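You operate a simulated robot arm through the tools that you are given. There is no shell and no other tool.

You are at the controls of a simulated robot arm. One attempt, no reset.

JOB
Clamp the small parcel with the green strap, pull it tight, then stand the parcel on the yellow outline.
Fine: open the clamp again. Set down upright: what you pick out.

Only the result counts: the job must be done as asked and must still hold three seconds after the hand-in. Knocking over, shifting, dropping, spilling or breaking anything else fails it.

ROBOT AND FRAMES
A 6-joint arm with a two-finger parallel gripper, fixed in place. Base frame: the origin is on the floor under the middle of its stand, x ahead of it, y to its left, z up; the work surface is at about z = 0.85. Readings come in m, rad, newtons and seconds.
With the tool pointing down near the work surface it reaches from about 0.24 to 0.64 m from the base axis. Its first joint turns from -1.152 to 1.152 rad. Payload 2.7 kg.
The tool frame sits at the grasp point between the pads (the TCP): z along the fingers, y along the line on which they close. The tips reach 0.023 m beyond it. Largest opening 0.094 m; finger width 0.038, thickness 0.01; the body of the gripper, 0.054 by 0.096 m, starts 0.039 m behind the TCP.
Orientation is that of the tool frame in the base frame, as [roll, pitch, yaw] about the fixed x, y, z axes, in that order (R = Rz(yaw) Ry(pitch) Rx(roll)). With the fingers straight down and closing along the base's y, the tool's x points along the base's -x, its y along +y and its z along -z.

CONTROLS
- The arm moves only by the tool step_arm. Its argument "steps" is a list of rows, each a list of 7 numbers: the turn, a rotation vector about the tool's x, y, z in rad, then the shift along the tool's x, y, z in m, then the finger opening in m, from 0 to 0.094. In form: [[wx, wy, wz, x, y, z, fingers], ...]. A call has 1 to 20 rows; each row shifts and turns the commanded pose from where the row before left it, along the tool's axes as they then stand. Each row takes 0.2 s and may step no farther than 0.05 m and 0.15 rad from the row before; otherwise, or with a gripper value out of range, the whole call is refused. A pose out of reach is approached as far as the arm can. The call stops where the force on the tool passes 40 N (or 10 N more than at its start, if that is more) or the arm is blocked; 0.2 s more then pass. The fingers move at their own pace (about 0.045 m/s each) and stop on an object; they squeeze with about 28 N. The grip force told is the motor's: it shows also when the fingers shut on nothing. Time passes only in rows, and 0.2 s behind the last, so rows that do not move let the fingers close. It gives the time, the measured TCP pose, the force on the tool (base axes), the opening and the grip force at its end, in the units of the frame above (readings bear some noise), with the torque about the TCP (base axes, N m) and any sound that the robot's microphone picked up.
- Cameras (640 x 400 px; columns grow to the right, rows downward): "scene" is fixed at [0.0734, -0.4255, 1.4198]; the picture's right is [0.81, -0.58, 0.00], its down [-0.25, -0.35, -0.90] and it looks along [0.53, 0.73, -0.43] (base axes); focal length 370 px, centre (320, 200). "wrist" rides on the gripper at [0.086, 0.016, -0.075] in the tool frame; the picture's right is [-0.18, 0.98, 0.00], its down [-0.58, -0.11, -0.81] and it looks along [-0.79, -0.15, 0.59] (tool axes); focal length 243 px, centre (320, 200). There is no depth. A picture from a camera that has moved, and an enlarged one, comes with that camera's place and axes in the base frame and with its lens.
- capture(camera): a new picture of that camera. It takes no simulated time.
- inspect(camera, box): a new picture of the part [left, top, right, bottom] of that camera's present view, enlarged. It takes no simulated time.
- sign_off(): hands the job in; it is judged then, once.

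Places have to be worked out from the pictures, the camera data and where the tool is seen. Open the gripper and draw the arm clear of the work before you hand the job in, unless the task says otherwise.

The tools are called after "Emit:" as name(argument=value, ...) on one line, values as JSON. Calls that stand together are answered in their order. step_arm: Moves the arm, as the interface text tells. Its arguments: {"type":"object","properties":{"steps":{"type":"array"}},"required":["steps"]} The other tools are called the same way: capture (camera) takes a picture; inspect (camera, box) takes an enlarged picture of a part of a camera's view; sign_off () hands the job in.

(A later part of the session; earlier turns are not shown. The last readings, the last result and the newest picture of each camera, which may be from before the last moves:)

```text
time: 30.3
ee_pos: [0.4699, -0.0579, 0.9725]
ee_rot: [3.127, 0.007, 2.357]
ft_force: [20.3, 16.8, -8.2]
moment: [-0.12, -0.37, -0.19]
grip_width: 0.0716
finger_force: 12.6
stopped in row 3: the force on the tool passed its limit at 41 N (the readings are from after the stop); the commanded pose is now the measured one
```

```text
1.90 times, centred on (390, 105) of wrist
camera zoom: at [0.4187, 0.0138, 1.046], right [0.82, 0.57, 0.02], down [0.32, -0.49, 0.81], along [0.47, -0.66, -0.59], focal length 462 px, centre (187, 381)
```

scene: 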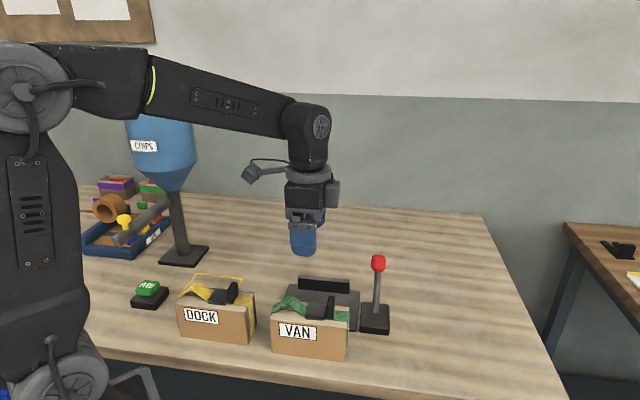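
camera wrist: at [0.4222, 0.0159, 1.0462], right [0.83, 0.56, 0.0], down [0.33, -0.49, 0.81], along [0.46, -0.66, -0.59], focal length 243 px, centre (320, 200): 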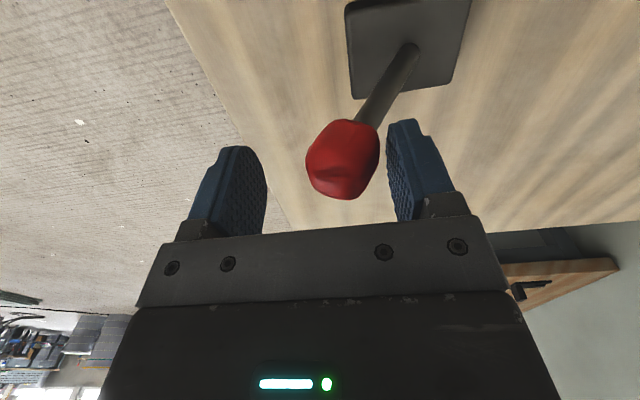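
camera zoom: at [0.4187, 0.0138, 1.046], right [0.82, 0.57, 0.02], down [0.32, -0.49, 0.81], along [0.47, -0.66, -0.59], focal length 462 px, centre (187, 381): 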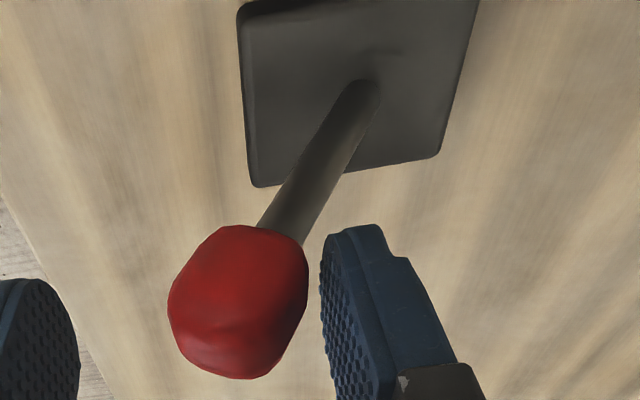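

The lever is at its hard stop (force limit reached, knob didn't move). I back off so the knob is free and check that the lever stays closed.

Emit:
step_arm(steps=[[0, 0, 0, 0, 0.008, 0, 0.06], [0, 0, 0, 0, 0.008, 0, 0.06], [0, 0, 0, 0, 0, 0, 0.06], [0, 0, 0, 0, 0, 0, 0.06]])

Emit:
capture(camera="wrist")

Emit:
inspect(camera="scene", box=[280, 230, 420, 350])

```text
time: 31.3
ee_pos: [0.4774, -0.0496, 0.9724]
ee_rot: [3.135, 0.005, 2.358]
ft_force: [-0.5, 0.1, 1.1]
moment: [-0.01, 0.0, -0.02]
grip_width: 0.06
finger_force: 0.1
```

```text
taken
camera wrist: at [0.4281, 0.0221, 1.047], right [0.83, 0.56, 0.01], down [0.33, -0.49, 0.81], along [0.46, -0.66, -0.59], focal length 243 px, centre (320, 200)
```

wrist: 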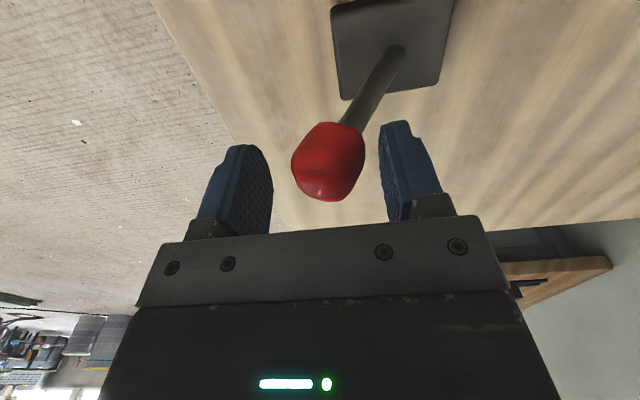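

```text
3.33 times, centred on (350, 290) of scene
camera zoom: at [0.0734, -0.4255, 1.4198], right [0.81, -0.58, 0.0], down [-0.25, -0.35, -0.9], along [0.53, 0.73, -0.43], focal length 1233 px, centre (220, -100)
```

zoom: 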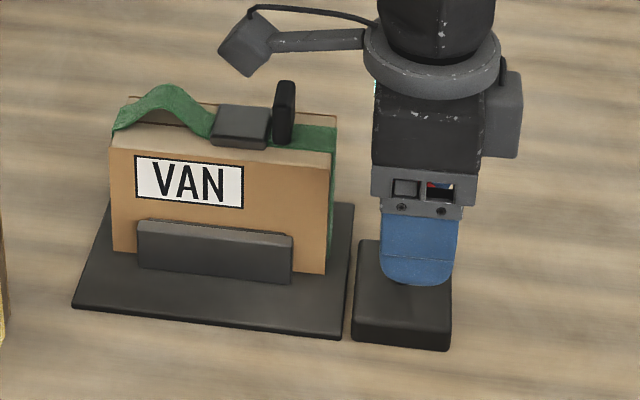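

The lever stays closed on its own and the parcel is pressed against the back jaw. I lift off the knob, fix the small tilt, and turn the tool so the fingers close along the strap direction, to grasp the black pull tab.

Emit:
step_arm(steps=[[0.0066, 0.005, 0, 0, 0, 0, 0.06], [0, 0, 0, 0, 0, -0.03, 0.06], [0, 0, 0, 0, 0, -0.04, 0.06], [0, 0, 0, 0, 0, -0.045, 0.06], [0, 0, 0, 0.027, 0.029, 0, 0.06], [0, 0, 0, 0.027, 0.029, 0, 0.06], [0, 0, 0, 0.028, 0.029, 0, 0.06], [0, 0, -0.131, 0, 0, 0, 0.06], [0, 0, -0.131, 0, 0, 0, 0.06], [0, 0, -0.131, 0, 0, 0, 0.06], [0, 0, -0.131, 0, 0, 0, 0.06], [0, 0, -0.131, 0, 0, 0, 0.06], [0, 0, -0.131, 0, 0, 0, 0.06], [0, 0, -0.131, 0, 0, 0, 0.06], [0, 0, -0.131, 0, 0, 0, 0.06], [0, 0, -0.131, 0, 0, 0, 0.06], [0, 0, -0.131, 0, 0, 0, 0.06], [0, 0, -0.131, 0, 0, 0, 0.06], [0, 0, -0.131, 0, 0, 0, 0.06], [0, 0, 0, 0, 0, 0, 0.06]])

Emit:
capture(camera="wrist")

Emit:
inspect(camera="scene", box=[280, 230, 420, 350])

```text
time: 35.5
ee_pos: [0.4804, 0.0705, 1.0868]
ee_rot: [3.141, 0.001, -2.354]
ft_force: [0.2, -0.7, 0.2]
moment: [0.01, 0.0, -0.03]
grip_width: 0.0598
finger_force: 0.0
```

```text
taken
camera wrist: at [0.4092, 0.0201, 1.1615], right [-0.57, 0.82, 0.0], down [0.49, 0.34, 0.81], along [0.66, 0.46, -0.59], focal length 243 px, centre (320, 200)
```

wrist: 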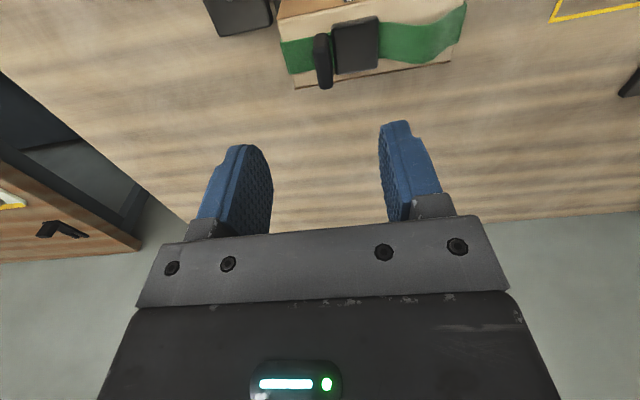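

```text
3.33 times, centred on (350, 290) of scene
camera zoom: at [0.0734, -0.4255, 1.4198], right [0.81, -0.58, 0.0], down [-0.25, -0.35, -0.9], along [0.53, 0.73, -0.43], focal length 1233 px, centre (220, -100)
```

zoom: 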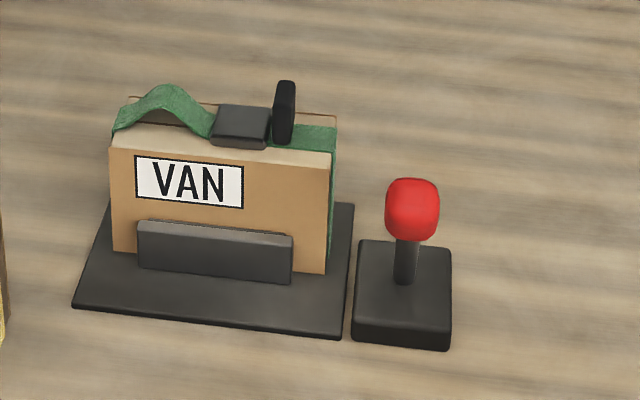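

The lever stays in the closed position. I enlarge the wrist view of the tab to get its place and thickness.

Emit:
inspect(camera="wrist", box=[260, 0, 480, 110])

Emit:
inspect(camera="scene", box=[305, 245, 375, 295])

```text
2.91 times, centred on (370, 55) of wrist
camera zoom: at [0.4092, 0.0201, 1.1615], right [-0.57, 0.82, 0.0], down [0.49, 0.34, 0.81], along [0.66, 0.46, -0.59], focal length 706 px, centre (174, 622)
```

zoom: 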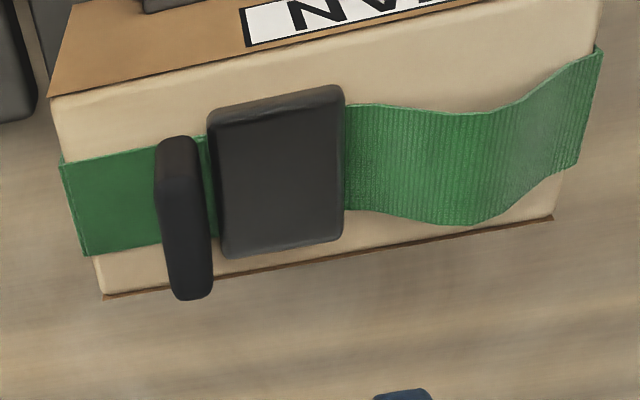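

```text
8.00 times, centred on (340, 270) of scene
camera zoom: at [0.0734, -0.4255, 1.4198], right [0.81, -0.58, 0.0], down [-0.25, -0.35, -0.9], along [0.53, 0.73, -0.43], focal length 2960 px, centre (160, -360)
```

zoom: 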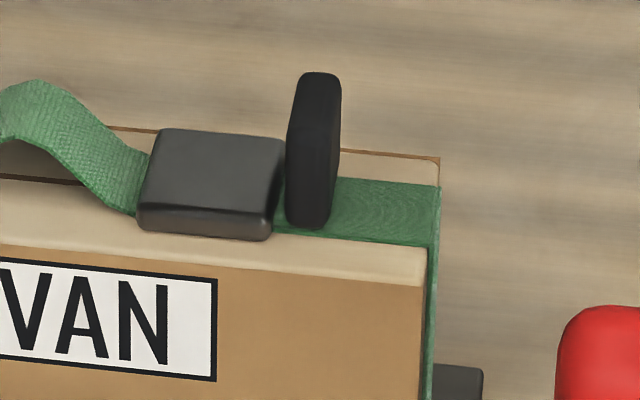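

The tab stands at u ≈ 0.290, v ≈ 0.389, z 0.952–0.990, about 1 cm thick, right next to the buckle. The tool is already above it, so I descend with a 4 cm opening to z ≈ 0.985 and verify.

Emit:
step_arm(steps=[[0, 0, 0, 0, 0, 0.04, 0.04], [0, 0, 0, 0, 0, 0.03, 0.04], [0, 0, 0, 0, 0, 0.02, 0.04], [0, 0, 0, 0, 0, 0.011, 0.04], [0, 0, 0, 0, 0, 0, 0.04]])

Emit:
inspect(camera="scene", box=[290, 220, 400, 320])

Emit:
capture(camera="wrist")

```text
time: 36.7
ee_pos: [0.4812, 0.0697, 0.9856]
ee_rot: [3.14, 0.003, -2.353]
ft_force: [1.0, 1.0, 0.2]
moment: [-0.01, -0.01, 0.03]
grip_width: 0.0401
finger_force: 0.1
```

```text
4.00 times, centred on (345, 270) of scene
camera zoom: at [0.0734, -0.4255, 1.4198], right [0.81, -0.58, 0.0], down [-0.25, -0.35, -0.9], along [0.53, 0.73, -0.43], focal length 1480 px, centre (220, -80)
```

zoom: 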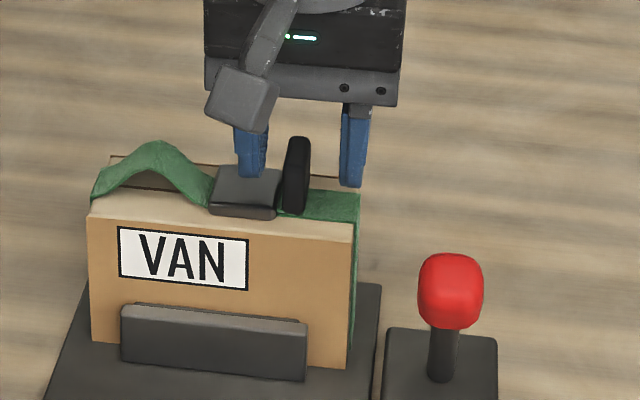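

```text
taken
camera wrist: at [0.4096, 0.0192, 1.0599], right [-0.57, 0.82, 0.0], down [0.49, 0.33, 0.81], along [0.66, 0.46, -0.59], focal length 243 px, centre (320, 200)
```

wrist: 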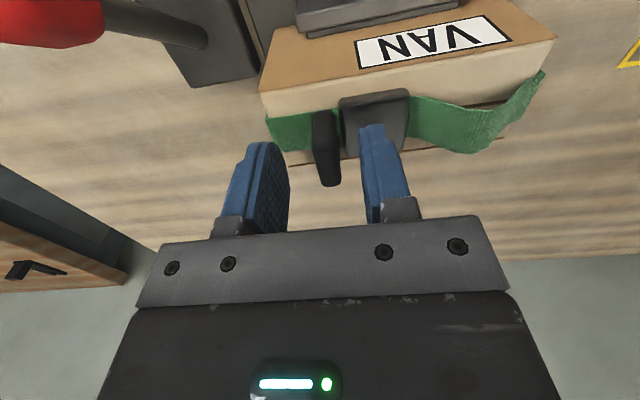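

The tab is between the fingers. I close on it.

Emit:
step_arm(steps=[[0, 0, 0, 0, 0, 0, 0.02], [0, 0, 0, 0, 0, 0, 0.0], [0, 0, 0, 0, 0, 0, 0.0], [0, 0, 0, 0, 0, 0, 0.0]])

Emit:
inspect(camera="scene", box=[290, 220, 400, 320])

```text
time: 37.7
ee_pos: [0.4822, 0.0695, 0.9862]
ee_rot: [3.141, 0.002, -2.354]
ft_force: [-1.4, 0.9, -0.5]
moment: [0.02, 0.03, -0.13]
grip_width: 0.0108
finger_force: 28.0
```

```text
4.00 times, centred on (345, 270) of scene
camera zoom: at [0.0734, -0.4255, 1.4198], right [0.81, -0.58, 0.0], down [-0.25, -0.35, -0.9], along [0.53, 0.73, -0.43], focal length 1480 px, centre (220, -80)
```

zoom: 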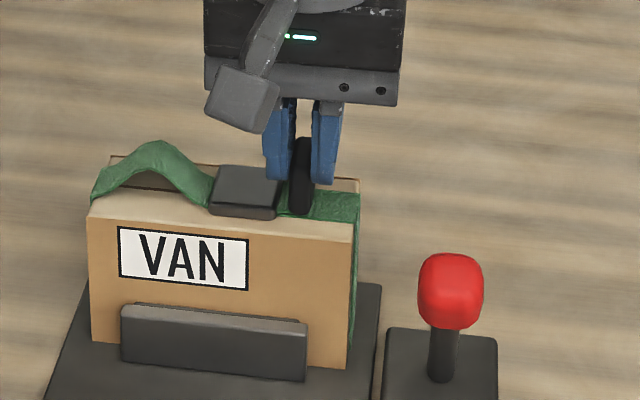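

The tab is gripped at 0.011 m and already slid about 2 mm. I pull it along +u (tool -y) in small steps, watching force and sound.

Emit:
step_arm(steps=[[0, 0, 0, 0, -0.004, 0, 0.0], [0, 0, 0, 0, -0.004, 0, 0.0], [0, 0, 0, 0, -0.004, 0, 0.0], [0, 0, 0, 0, 0, 0, 0.0]])

Emit:
inspect(camera="scene", box=[290, 220, 400, 320])

```text
time: 38.7
ee_pos: [0.4895, 0.062, 0.9863]
ee_rot: [3.138, -0.002, -2.355]
ft_force: [-4.9, -0.4, -9.7]
moment: [-0.04, 0.03, -0.1]
grip_width: 0.0108
finger_force: 28.3
```

```text
4.00 times, centred on (345, 270) of scene
camera zoom: at [0.0734, -0.4255, 1.4198], right [0.81, -0.58, 0.0], down [-0.25, -0.35, -0.9], along [0.53, 0.73, -0.43], focal length 1480 px, centre (220, -80)
```

zoom: 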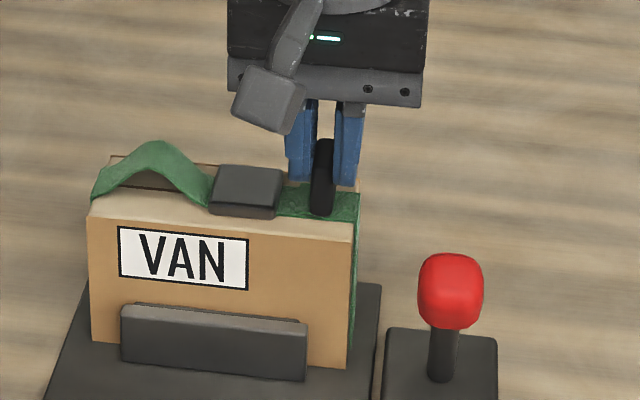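

The tab follows along +u by about 12 mm with a few newtons of resistance. I keep pulling in small steps.

Emit:
step_arm(steps=[[0, 0, 0, 0, -0.004, 0, 0.0], [0, 0, 0, 0, -0.004, 0, 0.0], [0, 0, 0, 0, 0, 0, 0.0]])

Emit:
inspect(camera="scene", box=[290, 220, 400, 320])

```text
time: 39.5
ee_pos: [0.4952, 0.0552, 0.9866]
ee_rot: [3.14, 0.0, -2.354]
ft_force: [-8.3, -0.6, -10.8]
moment: [-0.23, 0.31, -0.11]
grip_width: 0.011
finger_force: 28.2
```

```text
4.00 times, centred on (345, 270) of scene
camera zoom: at [0.0734, -0.4255, 1.4198], right [0.81, -0.58, 0.0], down [-0.25, -0.35, -0.9], along [0.53, 0.73, -0.43], focal length 1480 px, centre (220, -80)
```

zoom: 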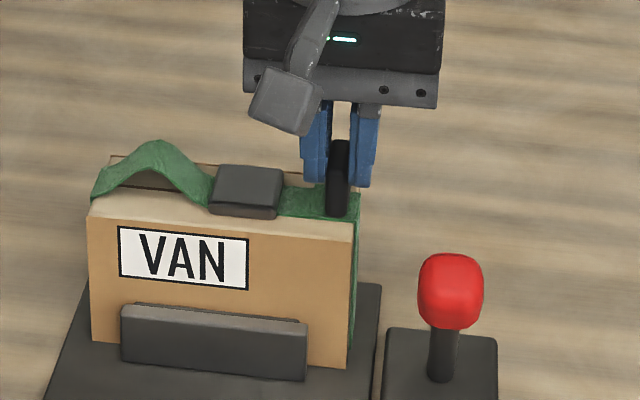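

The tab has moved about 2 cm in total and resistance rises slowly, with no click yet. I continue pulling.

Emit:
step_arm(steps=[[0, 0, 0, 0, -0.004, 0, 0.0], [0, 0, 0, 0, -0.004, 0, 0.0], [0, 0, 0, 0, 0, 0, 0.0]])

Emit:
inspect(camera="scene", box=[290, 220, 400, 320])

```text
time: 40.3
ee_pos: [0.4998, 0.0507, 0.987]
ee_rot: [3.139, 0.001, -2.355]
ft_force: [-7.8, 1.2, -10.9]
moment: [-0.13, 0.25, -0.07]
grip_width: 0.0109
finger_force: 28.3
```

```text
4.00 times, centred on (345, 270) of scene
camera zoom: at [0.0734, -0.4254, 1.4198], right [0.81, -0.58, 0.0], down [-0.25, -0.35, -0.9], along [0.53, 0.73, -0.43], focal length 1480 px, centre (220, -80)
```

zoom: 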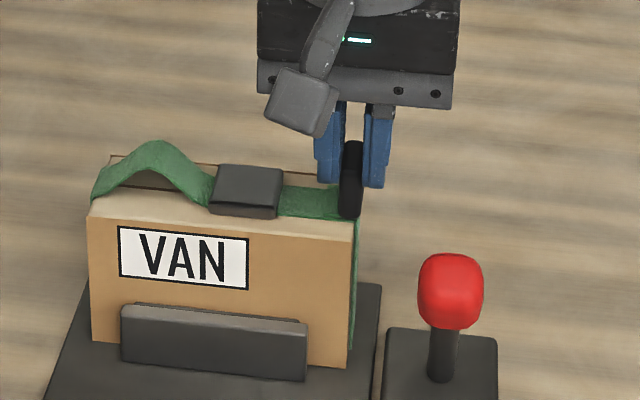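

Resistance is steady at about 6–10 N and the tab is at the parcel's edge. I pull on.

Emit:
step_arm(steps=[[0, 0, 0, 0, -0.004, 0, 0.0], [0, 0, 0, 0, -0.004, 0, 0.0], [0, 0, 0, 0, 0, 0, 0.0]])

Emit:
inspect(camera="scene", box=[290, 220, 400, 320])

```text
time: 41.1
ee_pos: [0.5058, 0.0459, 0.9867]
ee_rot: [-3.141, 0.003, -2.353]
ft_force: [-6.8, 3.8, -2.2]
moment: [-0.08, 0.23, -0.1]
grip_width: 0.011
finger_force: 27.7
```

```text
4.00 times, centred on (345, 270) of scene
camera zoom: at [0.0733, -0.4254, 1.4198], right [0.81, -0.58, 0.0], down [-0.25, -0.35, -0.9], along [0.53, 0.73, -0.43], focal length 1480 px, centre (220, -80)
```

zoom: 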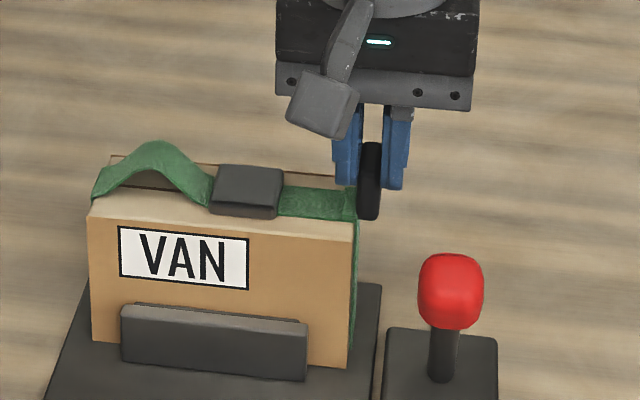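

The tab now passes the parcel's end with about 7.5 N along the strap. I keep pulling and watch for the stop or a click.

Emit:
step_arm(steps=[[0, 0, 0, 0, -0.004, 0, 0.0], [0, 0, 0, 0, -0.004, 0, 0.0], [0, 0, 0, 0, 0, 0, 0.0]])

Emit:
inspect(camera="scene", box=[290, 220, 400, 320])

```text
time: 41.9
ee_pos: [0.511, 0.0401, 0.9865]
ee_rot: [3.141, 0.002, -2.356]
ft_force: [-7.2, 4.8, -2.7]
moment: [0.1, 0.07, -0.08]
grip_width: 0.011
finger_force: 28.1
```

```text
4.00 times, centred on (345, 270) of scene
camera zoom: at [0.0733, -0.4254, 1.4198], right [0.81, -0.58, 0.0], down [-0.25, -0.35, -0.9], along [0.53, 0.73, -0.43], focal length 1480 px, centre (220, -80)
```

zoom: 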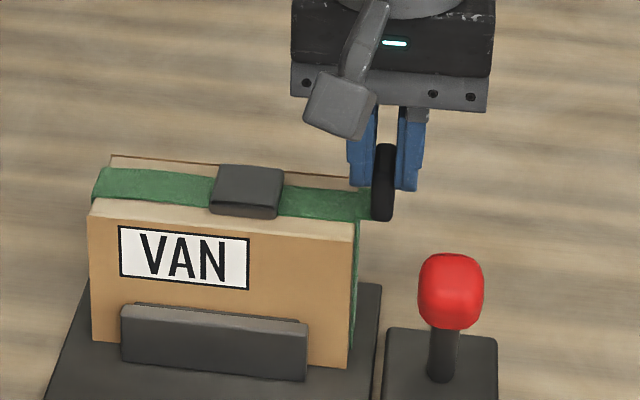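

The slack loop is gone and the green strap lies flat, so it is tight. I add 3 mm for margin, hold briefly, and check force.

Emit:
step_arm(steps=[[0, 0, 0, 0, -0.0015, 0, 0.0], [0, 0, 0, 0, -0.0015, 0, 0.0], [0, 0, 0, 0, 0, 0, 0.0]])

Emit:
inspect(camera="scene", box=[290, 220, 400, 320])

Emit:
capture(camera="wrist")

```text
time: 42.7
ee_pos: [0.5141, 0.0366, 0.9869]
ee_rot: [-3.141, 0.003, -2.355]
ft_force: [-4.7, 9.2, -1.4]
moment: [0.33, -0.01, -0.13]
grip_width: 0.0111
finger_force: 27.9
```

```text
4.00 times, centred on (345, 270) of scene
camera zoom: at [0.0734, -0.4253, 1.4198], right [0.81, -0.58, 0.0], down [-0.25, -0.35, -0.9], along [0.53, 0.73, -0.43], focal length 1480 px, centre (220, -80)
```

zoom: 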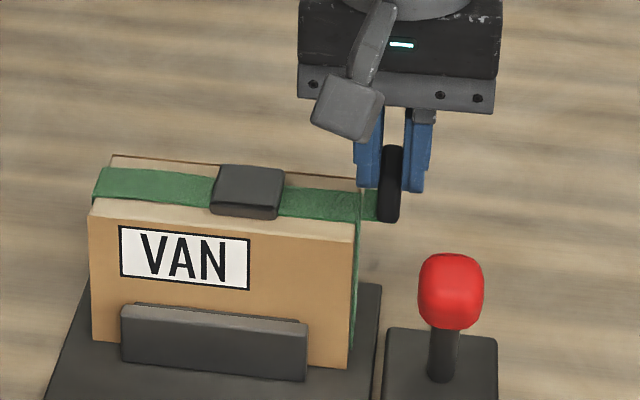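

```text
taken
camera wrist: at [0.442, -0.0133, 1.0604], right [-0.57, 0.82, 0.0], down [0.49, 0.33, 0.81], along [0.67, 0.46, -0.59], focal length 243 px, centre (320, 200)
```

wrist: 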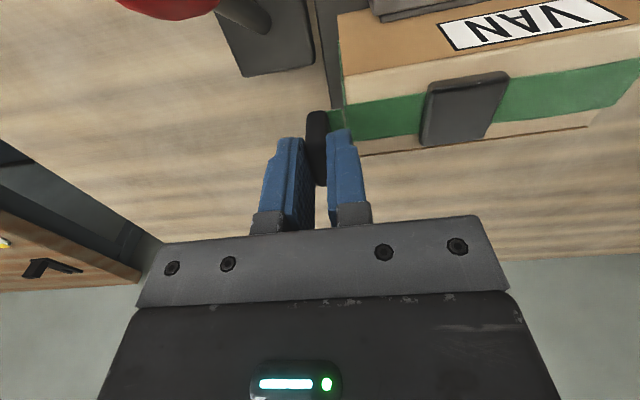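

Tension is about 10 N and the strap stays flat. I stop pulling, release the tab and lift straight up, then check that the strap remains tight.

Emit:
step_arm(steps=[[0, 0, 0, 0, 0, 0, 0.03], [0, 0, 0, 0, 0, 0, 0.04], [0, 0, 0, 0, 0, 0, 0.04], [0, 0, 0, 0, 0, -0.02, 0.04], [0, 0, 0, 0, 0, -0.04, 0.04], [0, 0, 0, 0, 0, -0.045, 0.04], [0, 0, 0, 0, 0, 0, 0.04]])

Emit:
inspect(camera="scene", box=[280, 230, 420, 350])

Emit:
capture(camera="wrist")

```text
time: 44.3
ee_pos: [0.5167, 0.038, 1.0913]
ee_rot: [3.14, 0.002, -2.355]
ft_force: [0.1, 0.7, 0.7]
moment: [-0.01, -0.05, -0.01]
grip_width: 0.0398
finger_force: 0.1
```

```text
3.33 times, centred on (350, 290) of scene
camera zoom: at [0.0734, -0.4255, 1.4198], right [0.81, -0.58, 0.0], down [-0.25, -0.35, -0.9], along [0.53, 0.73, -0.43], focal length 1233 px, centre (220, -100)
```

zoom: 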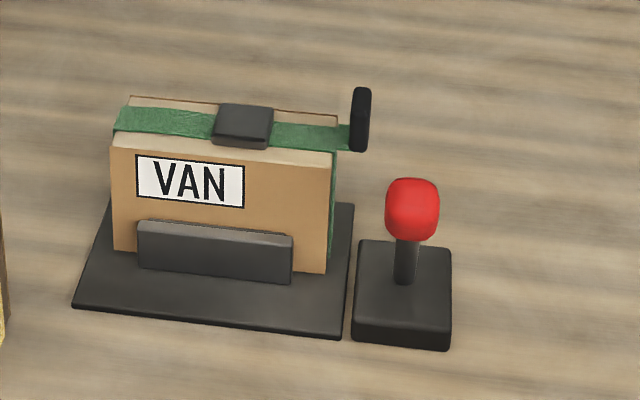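

```text
taken
camera wrist: at [0.4443, -0.0133, 1.1659], right [-0.57, 0.82, 0.0], down [0.49, 0.33, 0.81], along [0.66, 0.46, -0.59], focal length 243 px, centre (320, 200)
```

wrist: 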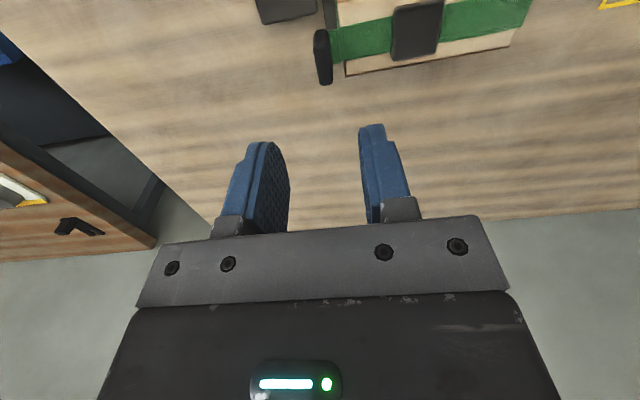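

The strap stays flat with the tab standing past the parcel end at u ≈ 0.337. Next I reopen the clamp: I turn the tool back, move above the lever slightly outward (u ≈ 0.382) to clear the tab, and lower the fingers around the knob.

Emit:
step_arm(steps=[[0, 0, 0.131, 0, 0, 0, 0.06], [0, 0, 0.131, 0, 0, 0, 0.06], [0, 0, 0.131, 0, 0, 0, 0.06], [0, 0, 0.131, 0, 0, 0, 0.06], [0, 0, 0.131, 0, 0, 0, 0.06], [0, 0, 0.131, 0, 0, 0, 0.06], [0, 0, 0.131, 0, 0, 0, 0.06], [0, 0, 0.131, 0, 0, 0, 0.06], [0, 0, 0.131, 0, 0, 0, 0.06], [0, 0, 0.131, 0, 0, 0, 0.06], [0, 0, 0.131, 0, 0, 0, 0.06], [0, 0, 0.131, 0, 0, 0, 0.06], [0, 0, 0, -0.0215, -0.0345, 0, 0.06], [0, 0, 0, -0.0215, -0.0345, 0, 0.06], [0, 0, 0, 0, -0.021, 0, 0.06], [0, 0, 0, 0, 0, 0.03, 0.06], [0, 0, 0, 0, 0, 0.03, 0.06], [0, 0, 0, 0, 0, 0, 0.06]])

Emit:
inspect(camera="scene", box=[280, 210, 440, 350])

Emit:
capture(camera="wrist")

```text
time: 48.1
ee_pos: [0.4793, -0.06, 1.0304]
ee_rot: [3.14, -0.001, 2.356]
ft_force: [0.2, 0.1, -0.4]
moment: [0.01, 0.01, -0.04]
grip_width: 0.0597
finger_force: 0.1
```

```text
2.86 times, centred on (360, 280) of scene
camera zoom: at [0.0734, -0.4255, 1.4198], right [0.81, -0.58, 0.0], down [-0.25, -0.35, -0.9], along [0.53, 0.73, -0.43], focal length 1057 px, centre (206, -29)
```

zoom: 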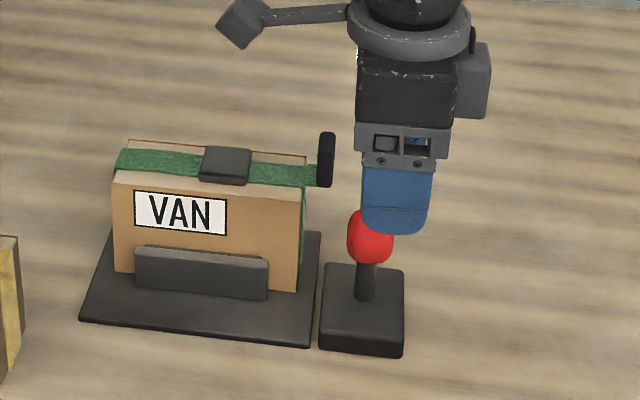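

```text
taken
camera wrist: at [0.4306, 0.0134, 1.1042], right [0.83, 0.56, 0.0], down [0.33, -0.49, 0.81], along [0.46, -0.66, -0.59], focal length 243 px, centre (320, 200)
```

wrist: 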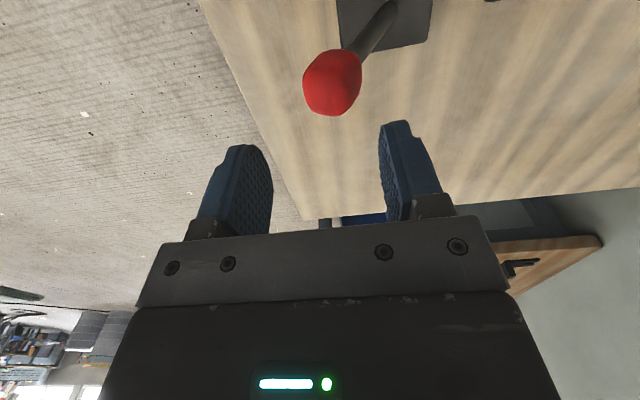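

The knob is at v ≈ 0.307. I shift 8 mm towards +v to centre on it and descend around it.

Emit:
step_arm(steps=[[0, 0, 0, 0, 0.009, 0, 0.06], [0, 0, 0, 0, 0, 0.02, 0.06], [0, 0, 0, 0, 0, 0.02, 0.06], [0, 0, 0, 0, 0, 0.02, 0.06], [0, 0, 0, 0, 0, 0, 0.06]])

Emit:
capture(camera="wrist")

Emit:
inspect(camera="scene", box=[280, 210, 440, 350])

```text
time: 49.3
ee_pos: [0.4873, -0.0538, 0.9689]
ee_rot: [3.139, -0.001, 2.355]
ft_force: [-0.3, -0.6, -0.8]
moment: [-0.02, 0.03, 0.05]
grip_width: 0.0605
finger_force: 0.0
```

```text
taken
camera wrist: at [0.4384, 0.0199, 1.0428], right [0.83, 0.56, 0.0], down [0.33, -0.49, 0.81], along [0.46, -0.66, -0.59], focal length 243 px, centre (320, 200)
```

wrist: 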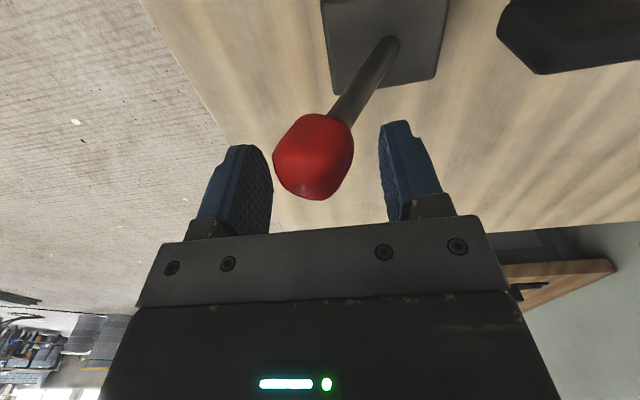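

```text
2.86 times, centred on (360, 280) of scene
camera zoom: at [0.0734, -0.4255, 1.4198], right [0.81, -0.58, 0.0], down [-0.25, -0.35, -0.9], along [0.53, 0.73, -0.43], focal length 1057 px, centre (206, -29)
```

zoom: 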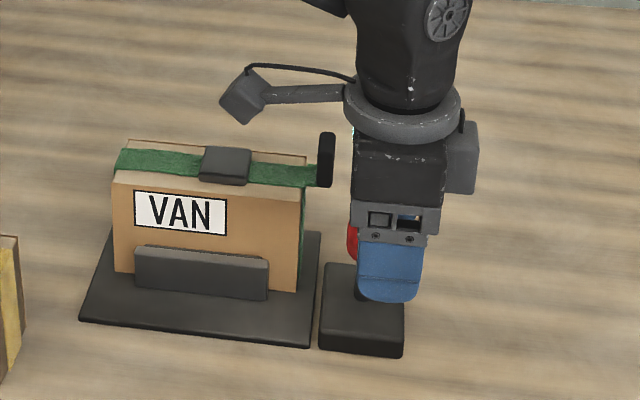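

The knob is between the fingers and the tab is clear of the finger path. I push the lever towards +v in small steps.

Emit:
step_arm(steps=[[0, 0, 0, 0, 0.01, -0.001, 0.06], [0, 0, 0, 0, 0.01, -0.001, 0.06], [0, 0, 0, 0, 0.01, -0.001, 0.06], [0, 0, 0, 0, 0.01, 0, 0.06], [0, 0, 0, 0, 0, 0, 0.06]])

Emit:
capture(camera="wrist")

Emit:
inspect(camera="scene", box=[280, 210, 440, 350])

```text
time: 50.5
ee_pos: [0.5154, -0.0232, 0.9747]
ee_rot: [3.141, 0.001, 2.356]
ft_force: [0.8, 0.2, 0.5]
moment: [0.02, -0.04, -0.01]
grip_width: 0.0601
finger_force: 0.0
```

```text
taken
camera wrist: at [0.4666, 0.0494, 1.0482], right [0.83, 0.57, 0.0], down [0.33, -0.49, 0.81], along [0.46, -0.66, -0.59], focal length 243 px, centre (320, 200)
```

wrist: 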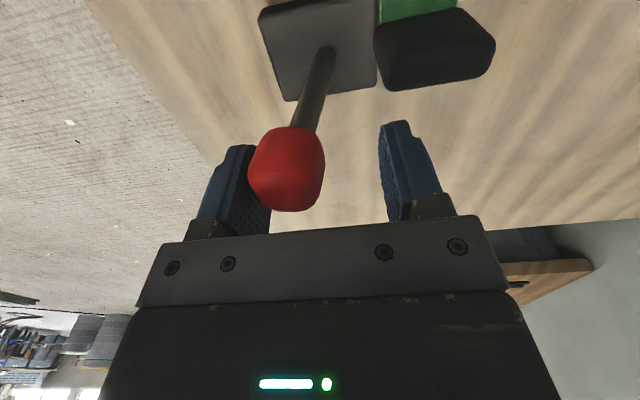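

```text
2.86 times, centred on (360, 280) of scene
camera zoom: at [0.0734, -0.4255, 1.4198], right [0.81, -0.58, 0.0], down [-0.25, -0.35, -0.9], along [0.53, 0.73, -0.43], focal length 1057 px, centre (206, -29)
```

zoom: 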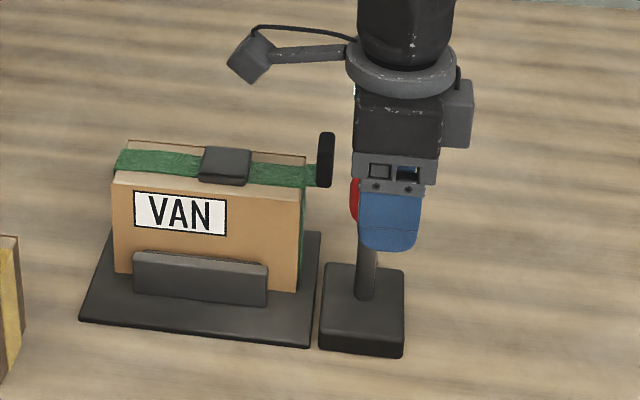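

The jaw is backing off and the lever is near vertical, with clear space to the tab. I continue pushing.

Emit:
step_arm(steps=[[0, 0, 0, 0, 0.01, 0, 0.06], [0, 0, 0, 0, 0.01, 0, 0.06], [0, 0, 0, 0, 0.01, 0, 0.06], [0, 0, 0, 0, 0.01, 0, 0.06], [0, 0, 0, 0, 0, 0, 0.06]])

Emit:
capture(camera="wrist")

Emit:
inspect(camera="scene", box=[280, 210, 440, 350])

```text
time: 51.7
ee_pos: [0.5444, 0.0069, 0.9769]
ee_rot: [3.138, -0.001, 2.356]
ft_force: [0.4, 0.6, -0.1]
moment: [0.03, -0.01, -0.02]
grip_width: 0.0603
finger_force: 0.0
```

```text
taken
camera wrist: at [0.495, 0.0781, 1.0506], right [0.83, 0.56, 0.0], down [0.33, -0.49, 0.81], along [0.46, -0.66, -0.59], focal length 243 px, centre (320, 200)
```

wrist: 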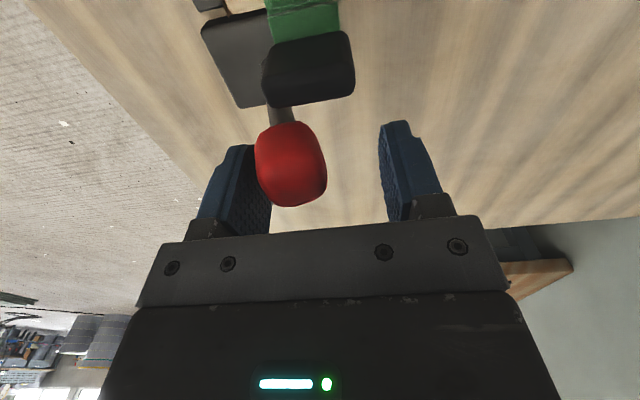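

```text
2.86 times, centred on (360, 280) of scene
camera zoom: at [0.0734, -0.4255, 1.4198], right [0.81, -0.58, 0.0], down [-0.25, -0.35, -0.9], along [0.53, 0.73, -0.43], focal length 1057 px, centre (206, -29)
```

zoom: 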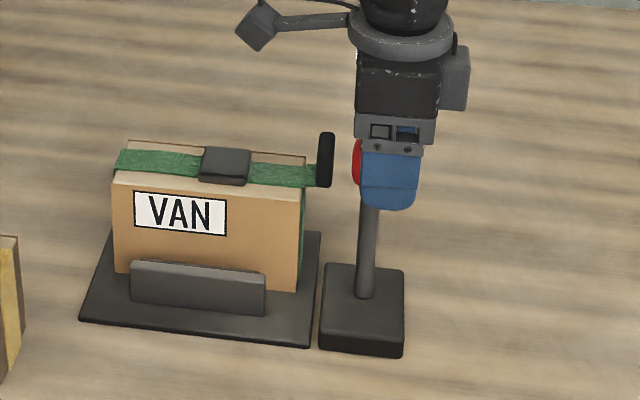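

The clamp opens and the parcel stays standing. I push the last 3 cm more gently.

Emit:
step_arm(steps=[[0, 0, 0, 0, 0.008, 0.001, 0.06], [0, 0, 0, 0, 0.008, 0.001, 0.06], [0, 0, 0, 0, 0.006, 0, 0.06], [0, 0, 0, 0, 0.004, 0, 0.06], [0, 0, 0, 0, 0, 0, 0.06]])

Emit:
capture(camera="wrist")

Emit:
inspect(camera="scene", box=[280, 210, 440, 350])

```text
time: 52.9
ee_pos: [0.5627, 0.0221, 0.9731]
ee_rot: [3.141, -0.001, 2.356]
ft_force: [-6.1, -5.6, -0.1]
moment: [-0.02, 0.17, 0.09]
grip_width: 0.0633
finger_force: 4.1
```

```text
taken
camera wrist: at [0.514, 0.0947, 1.0474], right [0.83, 0.56, 0.0], down [0.34, -0.49, 0.81], along [0.45, -0.67, -0.59], focal length 243 px, centre (320, 200)
```

wrist: 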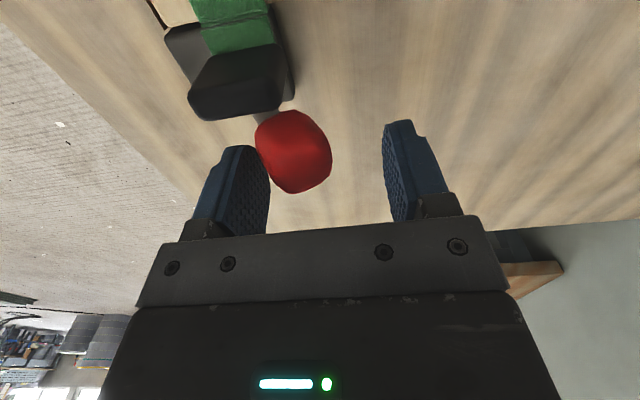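

```text
2.86 times, centred on (360, 280) of scene
camera zoom: at [0.0732, -0.4257, 1.4197], right [0.81, -0.58, 0.0], down [-0.25, -0.35, -0.9], along [0.53, 0.73, -0.43], focal length 1057 px, centre (206, -29)
```

zoom: 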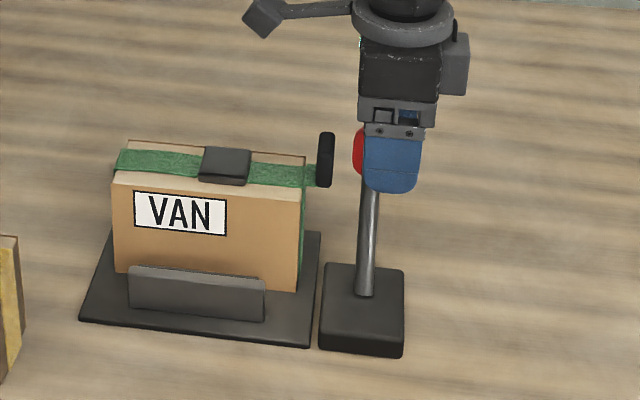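

The lever has met its open end stop (8 N, knob back at v ≈ 0.403, same as at the start) and the jaw is fully back. I back off and lift away from the knob.

Emit:
step_arm(steps=[[0, 0, 0, 0, -0.007, 0, 0.06], [0, 0, 0, 0, -0.006, 0, 0.06], [0, 0, 0, 0, 0, 0, 0.06], [0, 0, 0, 0, 0, -0.03, 0.06], [0, 0, 0, 0, 0, -0.04, 0.06], [0, 0, 0, 0, 0, -0.045, 0.06], [0, 0, 0, 0, 0, 0, 0.08]])

Emit:
inspect(camera="scene", box=[280, 230, 420, 350])

```text
time: 54.5
ee_pos: [0.5544, 0.0173, 1.0846]
ee_rot: [3.14, 0.0, 2.356]
ft_force: [0.0, -1.8, -0.5]
moment: [-0.02, -0.02, -0.04]
grip_width: 0.0797
finger_force: 0.1
```

```text
3.33 times, centred on (350, 290) of scene
camera zoom: at [0.0734, -0.4255, 1.4198], right [0.81, -0.58, 0.0], down [-0.25, -0.35, -0.9], along [0.53, 0.73, -0.43], focal length 1233 px, centre (220, -100)
```

zoom: 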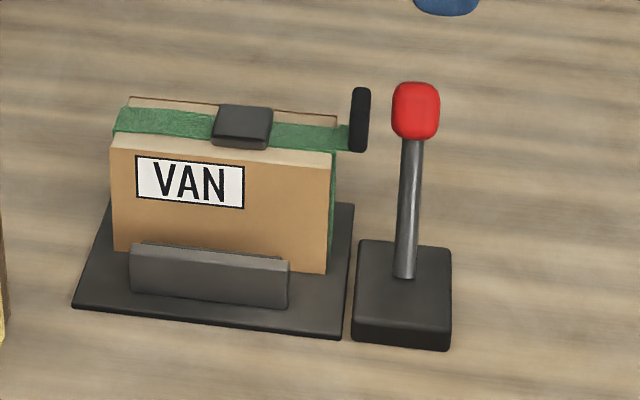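

The lever is open and the parcel stands free against the back jaw with its strap tight. I move above the parcel, slightly right of its centre (u ≈ 0.26), and check alignment.

Emit:
step_arm(steps=[[0, 0, 0, 0.04, -0.003, 0, 0.08], [0, 0, 0, 0.04, -0.003, 0, 0.08], [0, 0, 0, 0.04, -0.003, 0, 0.08], [0, 0, 0, 0, 0, 0.04, 0.08], [0, 0, 0, 0, 0, 0, 0.08]])

Emit:
capture(camera="wrist")

Emit:
inspect(camera="scene", box=[280, 210, 420, 350])

```text
time: 55.7
ee_pos: [0.4605, 0.0964, 1.048]
ee_rot: [3.14, -0.001, 2.356]
ft_force: [-0.6, -1.2, 0.0]
moment: [-0.01, -0.02, 0.0]
grip_width: 0.0799
finger_force: 0.1
```

```text
taken
camera wrist: at [0.4125, 0.1688, 1.123], right [0.83, 0.56, 0.0], down [0.33, -0.49, 0.81], along [0.46, -0.66, -0.59], focal length 243 px, centre (320, 200)
```

wrist: 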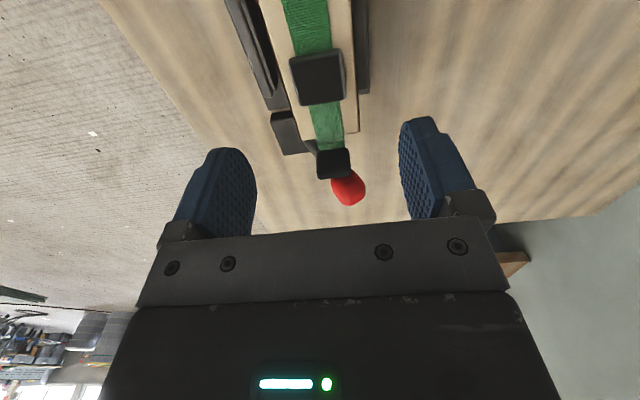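

```text
2.86 times, centred on (350, 280) of scene
camera zoom: at [0.0734, -0.4255, 1.4198], right [0.81, -0.58, 0.0], down [-0.25, -0.35, -0.9], along [0.53, 0.73, -0.43], focal length 1057 px, centre (234, -29)
```

zoom: 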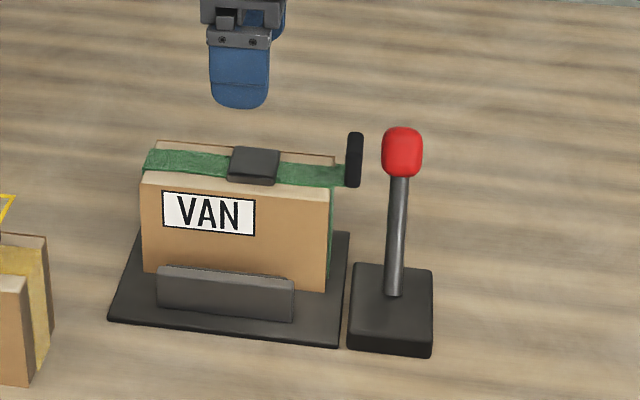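

The parcel's centre comes out at v ≈ 0.393, matching the tool (0.3937). I descend to z ≈ 0.934 and then grip.

Emit:
step_arm(steps=[[0, 0, 0, 0, 0, 0.04, 0.08], [0, 0, 0, 0, 0, 0.035, 0.08], [0, 0, 0, 0, 0, 0.025, 0.08], [0, 0, 0, 0, 0, 0.013, 0.08], [0, 0, 0, 0, 0, 0, 0.08]])

Emit:
inspect(camera="scene", box=[280, 210, 420, 350])

Emit:
capture(camera="wrist")

```text
time: 56.9
ee_pos: [0.4608, 0.0943, 0.9355]
ee_rot: [3.141, -0.001, 2.357]
ft_force: [0.3, -0.6, 0.0]
moment: [-0.03, 0.0, 0.01]
grip_width: 0.08
finger_force: 0.1
```

```text
2.86 times, centred on (350, 280) of scene
camera zoom: at [0.0734, -0.4255, 1.4198], right [0.81, -0.58, 0.0], down [-0.25, -0.35, -0.9], along [0.53, 0.73, -0.43], focal length 1057 px, centre (234, -29)
```

zoom: 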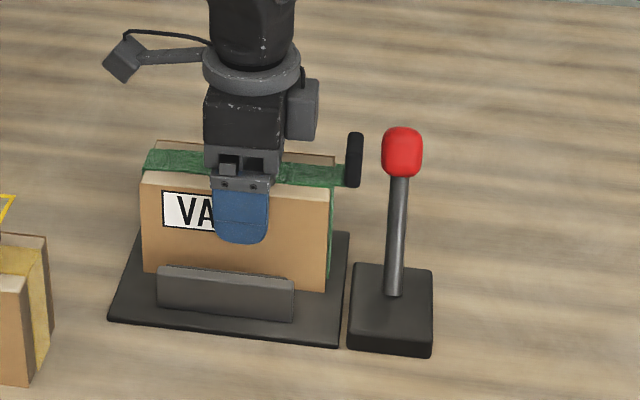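

```text
taken
camera wrist: at [0.412, 0.1662, 1.0099], right [0.83, 0.56, 0.0], down [0.33, -0.49, 0.81], along [0.46, -0.66, -0.59], focal length 243 px, centre (320, 200)
```

wrist: 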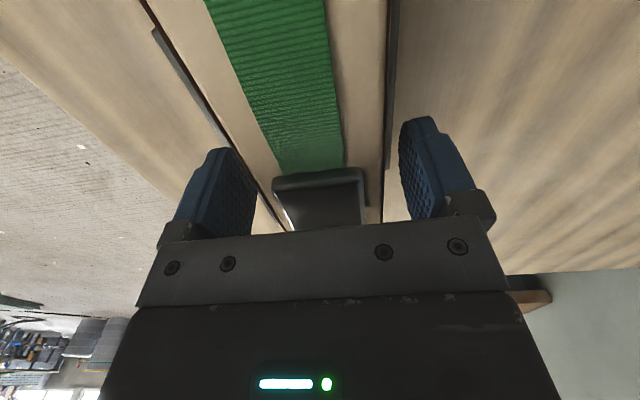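

The fingers straddle the parcel with clearance to the tab and jaws. I close.

Emit:
step_arm(steps=[[0, 0, 0, 0, 0, 0, 0.05], [0, 0, 0, 0, 0, 0, 0.03], [0, 0, 0, 0, 0, 0, 0.03], [0, 0, 0, 0, 0, 0, 0.03], [0, 0, 0, 0, 0, 0, 0.03]])

```text
time: 58.1
ee_pos: [0.4614, 0.0933, 0.9358]
ee_rot: [3.139, -0.001, 2.355]
ft_force: [0.5, 0.4, -0.4]
moment: [-0.04, -0.07, 0.03]
grip_width: 0.0558
finger_force: 27.8
```

The parcel is gripped firmly at 0.056 m. I lift it a little, ease it 6 mm off the back jaw, then lift it clear of the jaws.

Emit:
step_arm(steps=[[0, 0, 0, 0, 0, -0.004, 0.03], [0, 0, 0, 0, -0.004, -0.004, 0.03], [0, 0, 0, 0, -0.003, -0.01, 0.03], [0, 0, 0, 0, 0, -0.02, 0.03], [0, 0, 0, 0, 0, -0.018, 0.03], [0, 0, 0, 0, 0, 0, 0.03]])

Emit:
capture(camera="scene")

Emit:
capture(camera="wrist")

```text
time: 59.5
ee_pos: [0.4562, 0.0893, 0.9926]
ee_rot: [3.139, 0.001, 2.356]
ft_force: [-0.2, -0.5, -2.6]
moment: [0.0, -0.03, 0.0]
grip_width: 0.0557
finger_force: 27.9
```

```text
taken
```

scene: 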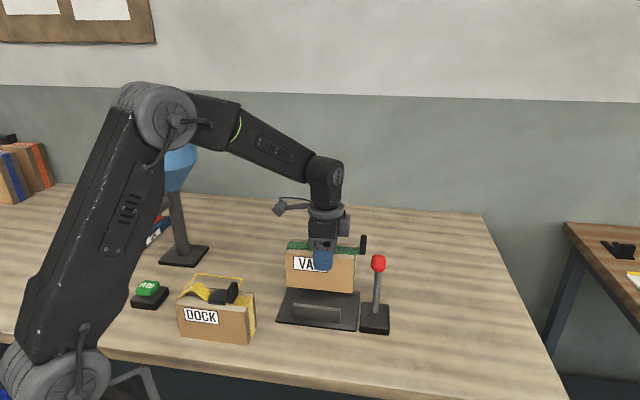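

```text
taken
camera wrist: at [0.4078, 0.1616, 1.0668], right [0.83, 0.56, 0.0], down [0.33, -0.49, 0.81], along [0.46, -0.66, -0.59], focal length 243 px, centre (320, 200)
```

wrist: 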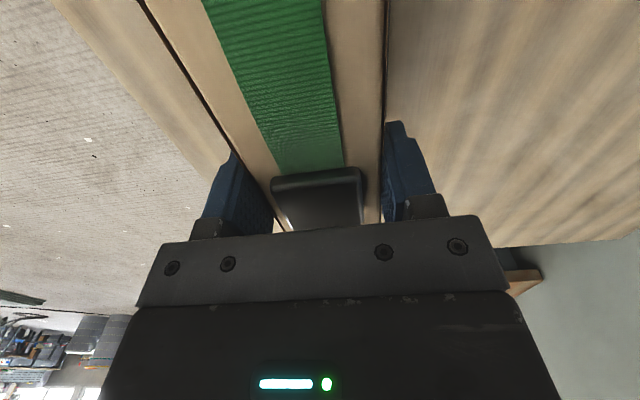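

The parcel is held level and the strap is tight. I carry it along -u between the jaws, away from the vise, towards the outline, and check halfway.

Emit:
step_arm(steps=[[0, 0, 0, 0.015, 0, 0, 0.03], [0, 0, 0, 0.03, 0, 0, 0.03], [0, 0, 0, 0.03, 0, 0, 0.03], [0, 0, 0, 0.03, 0.004, 0, 0.03], [0, 0, 0, 0.03, 0.006, 0, 0.03], [0, 0, 0, 0.02, 0.006, 0, 0.03], [0, 0, 0, 0, 0, 0.012, 0.03], [0, 0, 0, 0, 0, 0.012, 0.03], [0, 0, 0, 0, 0, 0.01, 0.03], [0, 0, 0, 0, 0, 0, 0.03]])

Emit:
capture(camera="scene")

Emit:
capture(camera="wrist")

```text
time: 61.7
ee_pos: [0.3592, 0.2076, 0.9573]
ee_rot: [3.14, 0.0, 2.357]
ft_force: [-0.6, 0.8, -3.2]
moment: [-0.01, -0.02, -0.02]
grip_width: 0.0558
finger_force: 28.3
```

```text
taken
```

scene: 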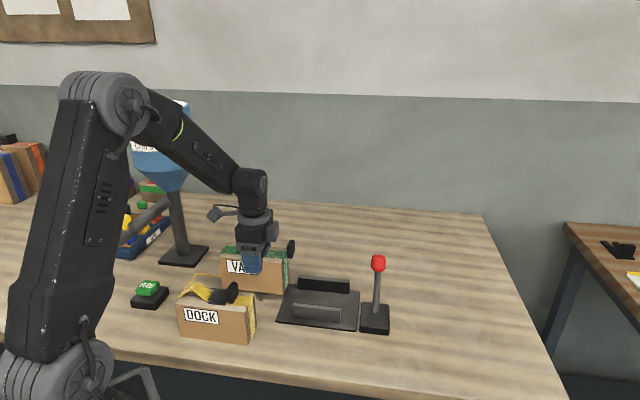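

```text
taken
camera wrist: at [0.3101, 0.2804, 1.0305], right [0.83, 0.56, 0.0], down [0.33, -0.49, 0.81], along [0.46, -0.66, -0.59], focal length 243 px, centre (320, 200)
```

wrist: 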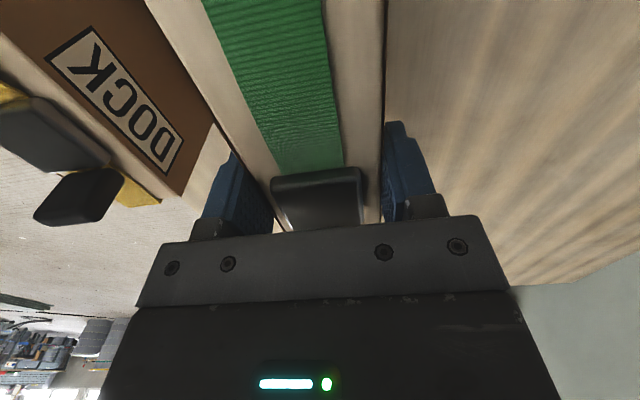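

The parcel passes behind DOCK with clearance. I continue in two stages, watching the hopper chute against the wrist camera.

Emit:
step_arm(steps=[[0, 0, 0, 0.02, 0.002, 0, 0.03], [0, 0, 0, 0.02, 0.002, 0, 0.03], [0, 0, 0, 0.02, 0.001, 0, 0.03], [0, 0, 0, 0, 0, 0, 0.03]])

Emit:
inspect(camera="scene", box=[90, 140, 310, 340])

Emit:
capture(camera="wrist")

```text
time: 62.7
ee_pos: [0.3206, 0.2553, 0.9569]
ee_rot: [3.139, -0.001, 2.358]
ft_force: [0.7, -1.4, -2.2]
moment: [-0.02, 0.01, 0.01]
grip_width: 0.0558
finger_force: 28.1
```

```text
2.00 times, centred on (200, 240) of scene
camera zoom: at [0.0734, -0.4255, 1.4198], right [0.81, -0.58, 0.0], down [-0.25, -0.35, -0.9], along [0.53, 0.73, -0.43], focal length 740 px, centre (560, 120)
```

zoom: 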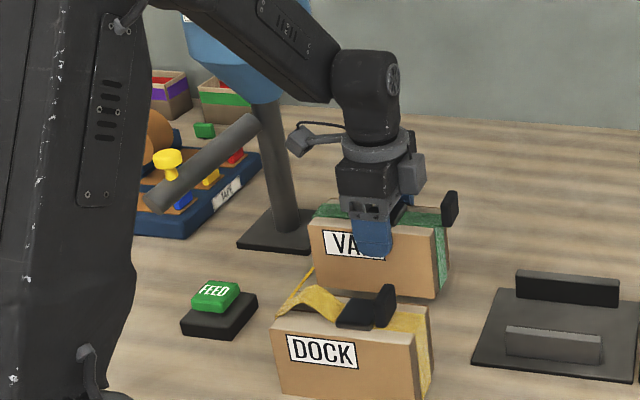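

```text
taken
camera wrist: at [0.2722, 0.3273, 1.0318], right [0.83, 0.56, 0.0], down [0.33, -0.49, 0.81], along [0.46, -0.66, -0.59], focal length 243 px, centre (320, 200)
```

wrist: 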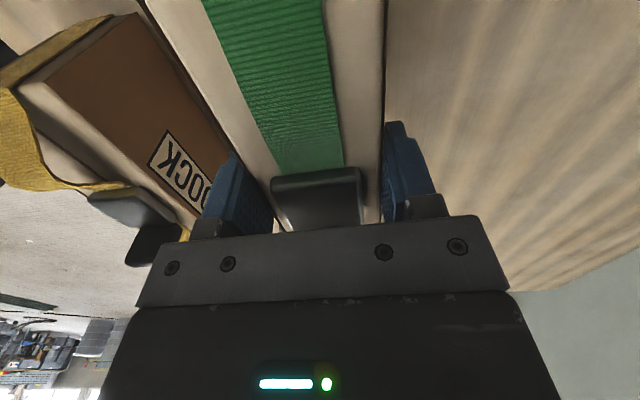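

The parcel is over clear table behind DOCK. The final spot would bring the wrist camera within 1–2 cm of the hopper chute, so I set the parcel down here first and regrip about 12 mm further right to gain clearance. I lower towards the table in small steps.

Emit:
step_arm(steps=[[0, 0, 0, 0, 0, 0.008, 0.03], [0, 0, 0, 0, 0, 0.008, 0.03], [0, 0, 0, 0, 0, 0.004, 0.03], [0, 0, 0, 0, 0, 0.002, 0.03], [0, 0, 0, 0, 0, 0, 0.03]])

```text
time: 63.9
ee_pos: [0.3205, 0.2541, 0.9335]
ee_rot: [3.141, -0.001, 2.358]
ft_force: [0.4, 0.3, -1.8]
moment: [0.02, 0.0, 0.02]
grip_width: 0.056
finger_force: 28.3
```

The force still shows only the parcel's weight at z 0.9335. I continue in 1 mm steps until it touches.

Emit:
step_arm(steps=[[0, 0, 0, 0, 0, 0.001, 0.03], [0, 0, 0, 0, 0, 0.001, 0.03], [0, 0, 0, 0, 0, 0.001, 0.03], [0, 0, 0, 0, 0, 0, 0.03]])

```text
time: 64.9
ee_pos: [0.3196, 0.2556, 0.9316]
ee_rot: [3.14, -0.001, 2.357]
ft_force: [0.7, -0.3, -2.2]
moment: [-0.01, 0.01, 0.0]
grip_width: 0.0557
finger_force: 28.0
```

No contact yet at z 0.9316. I take another 2 mm.

Emit:
step_arm(steps=[[0, 0, 0, 0, 0, 0.001, 0.03], [0, 0, 0, 0, 0, 0.001, 0.03], [0, 0, 0, 0, 0, 0, 0.03]])

```text
time: 65.7
ee_pos: [0.3196, 0.255, 0.9303]
ee_rot: [3.14, 0.001, 2.355]
ft_force: [0.6, 0.2, -0.3]
moment: [-0.02, 0.11, 0.0]
grip_width: 0.0559
finger_force: 27.9
```

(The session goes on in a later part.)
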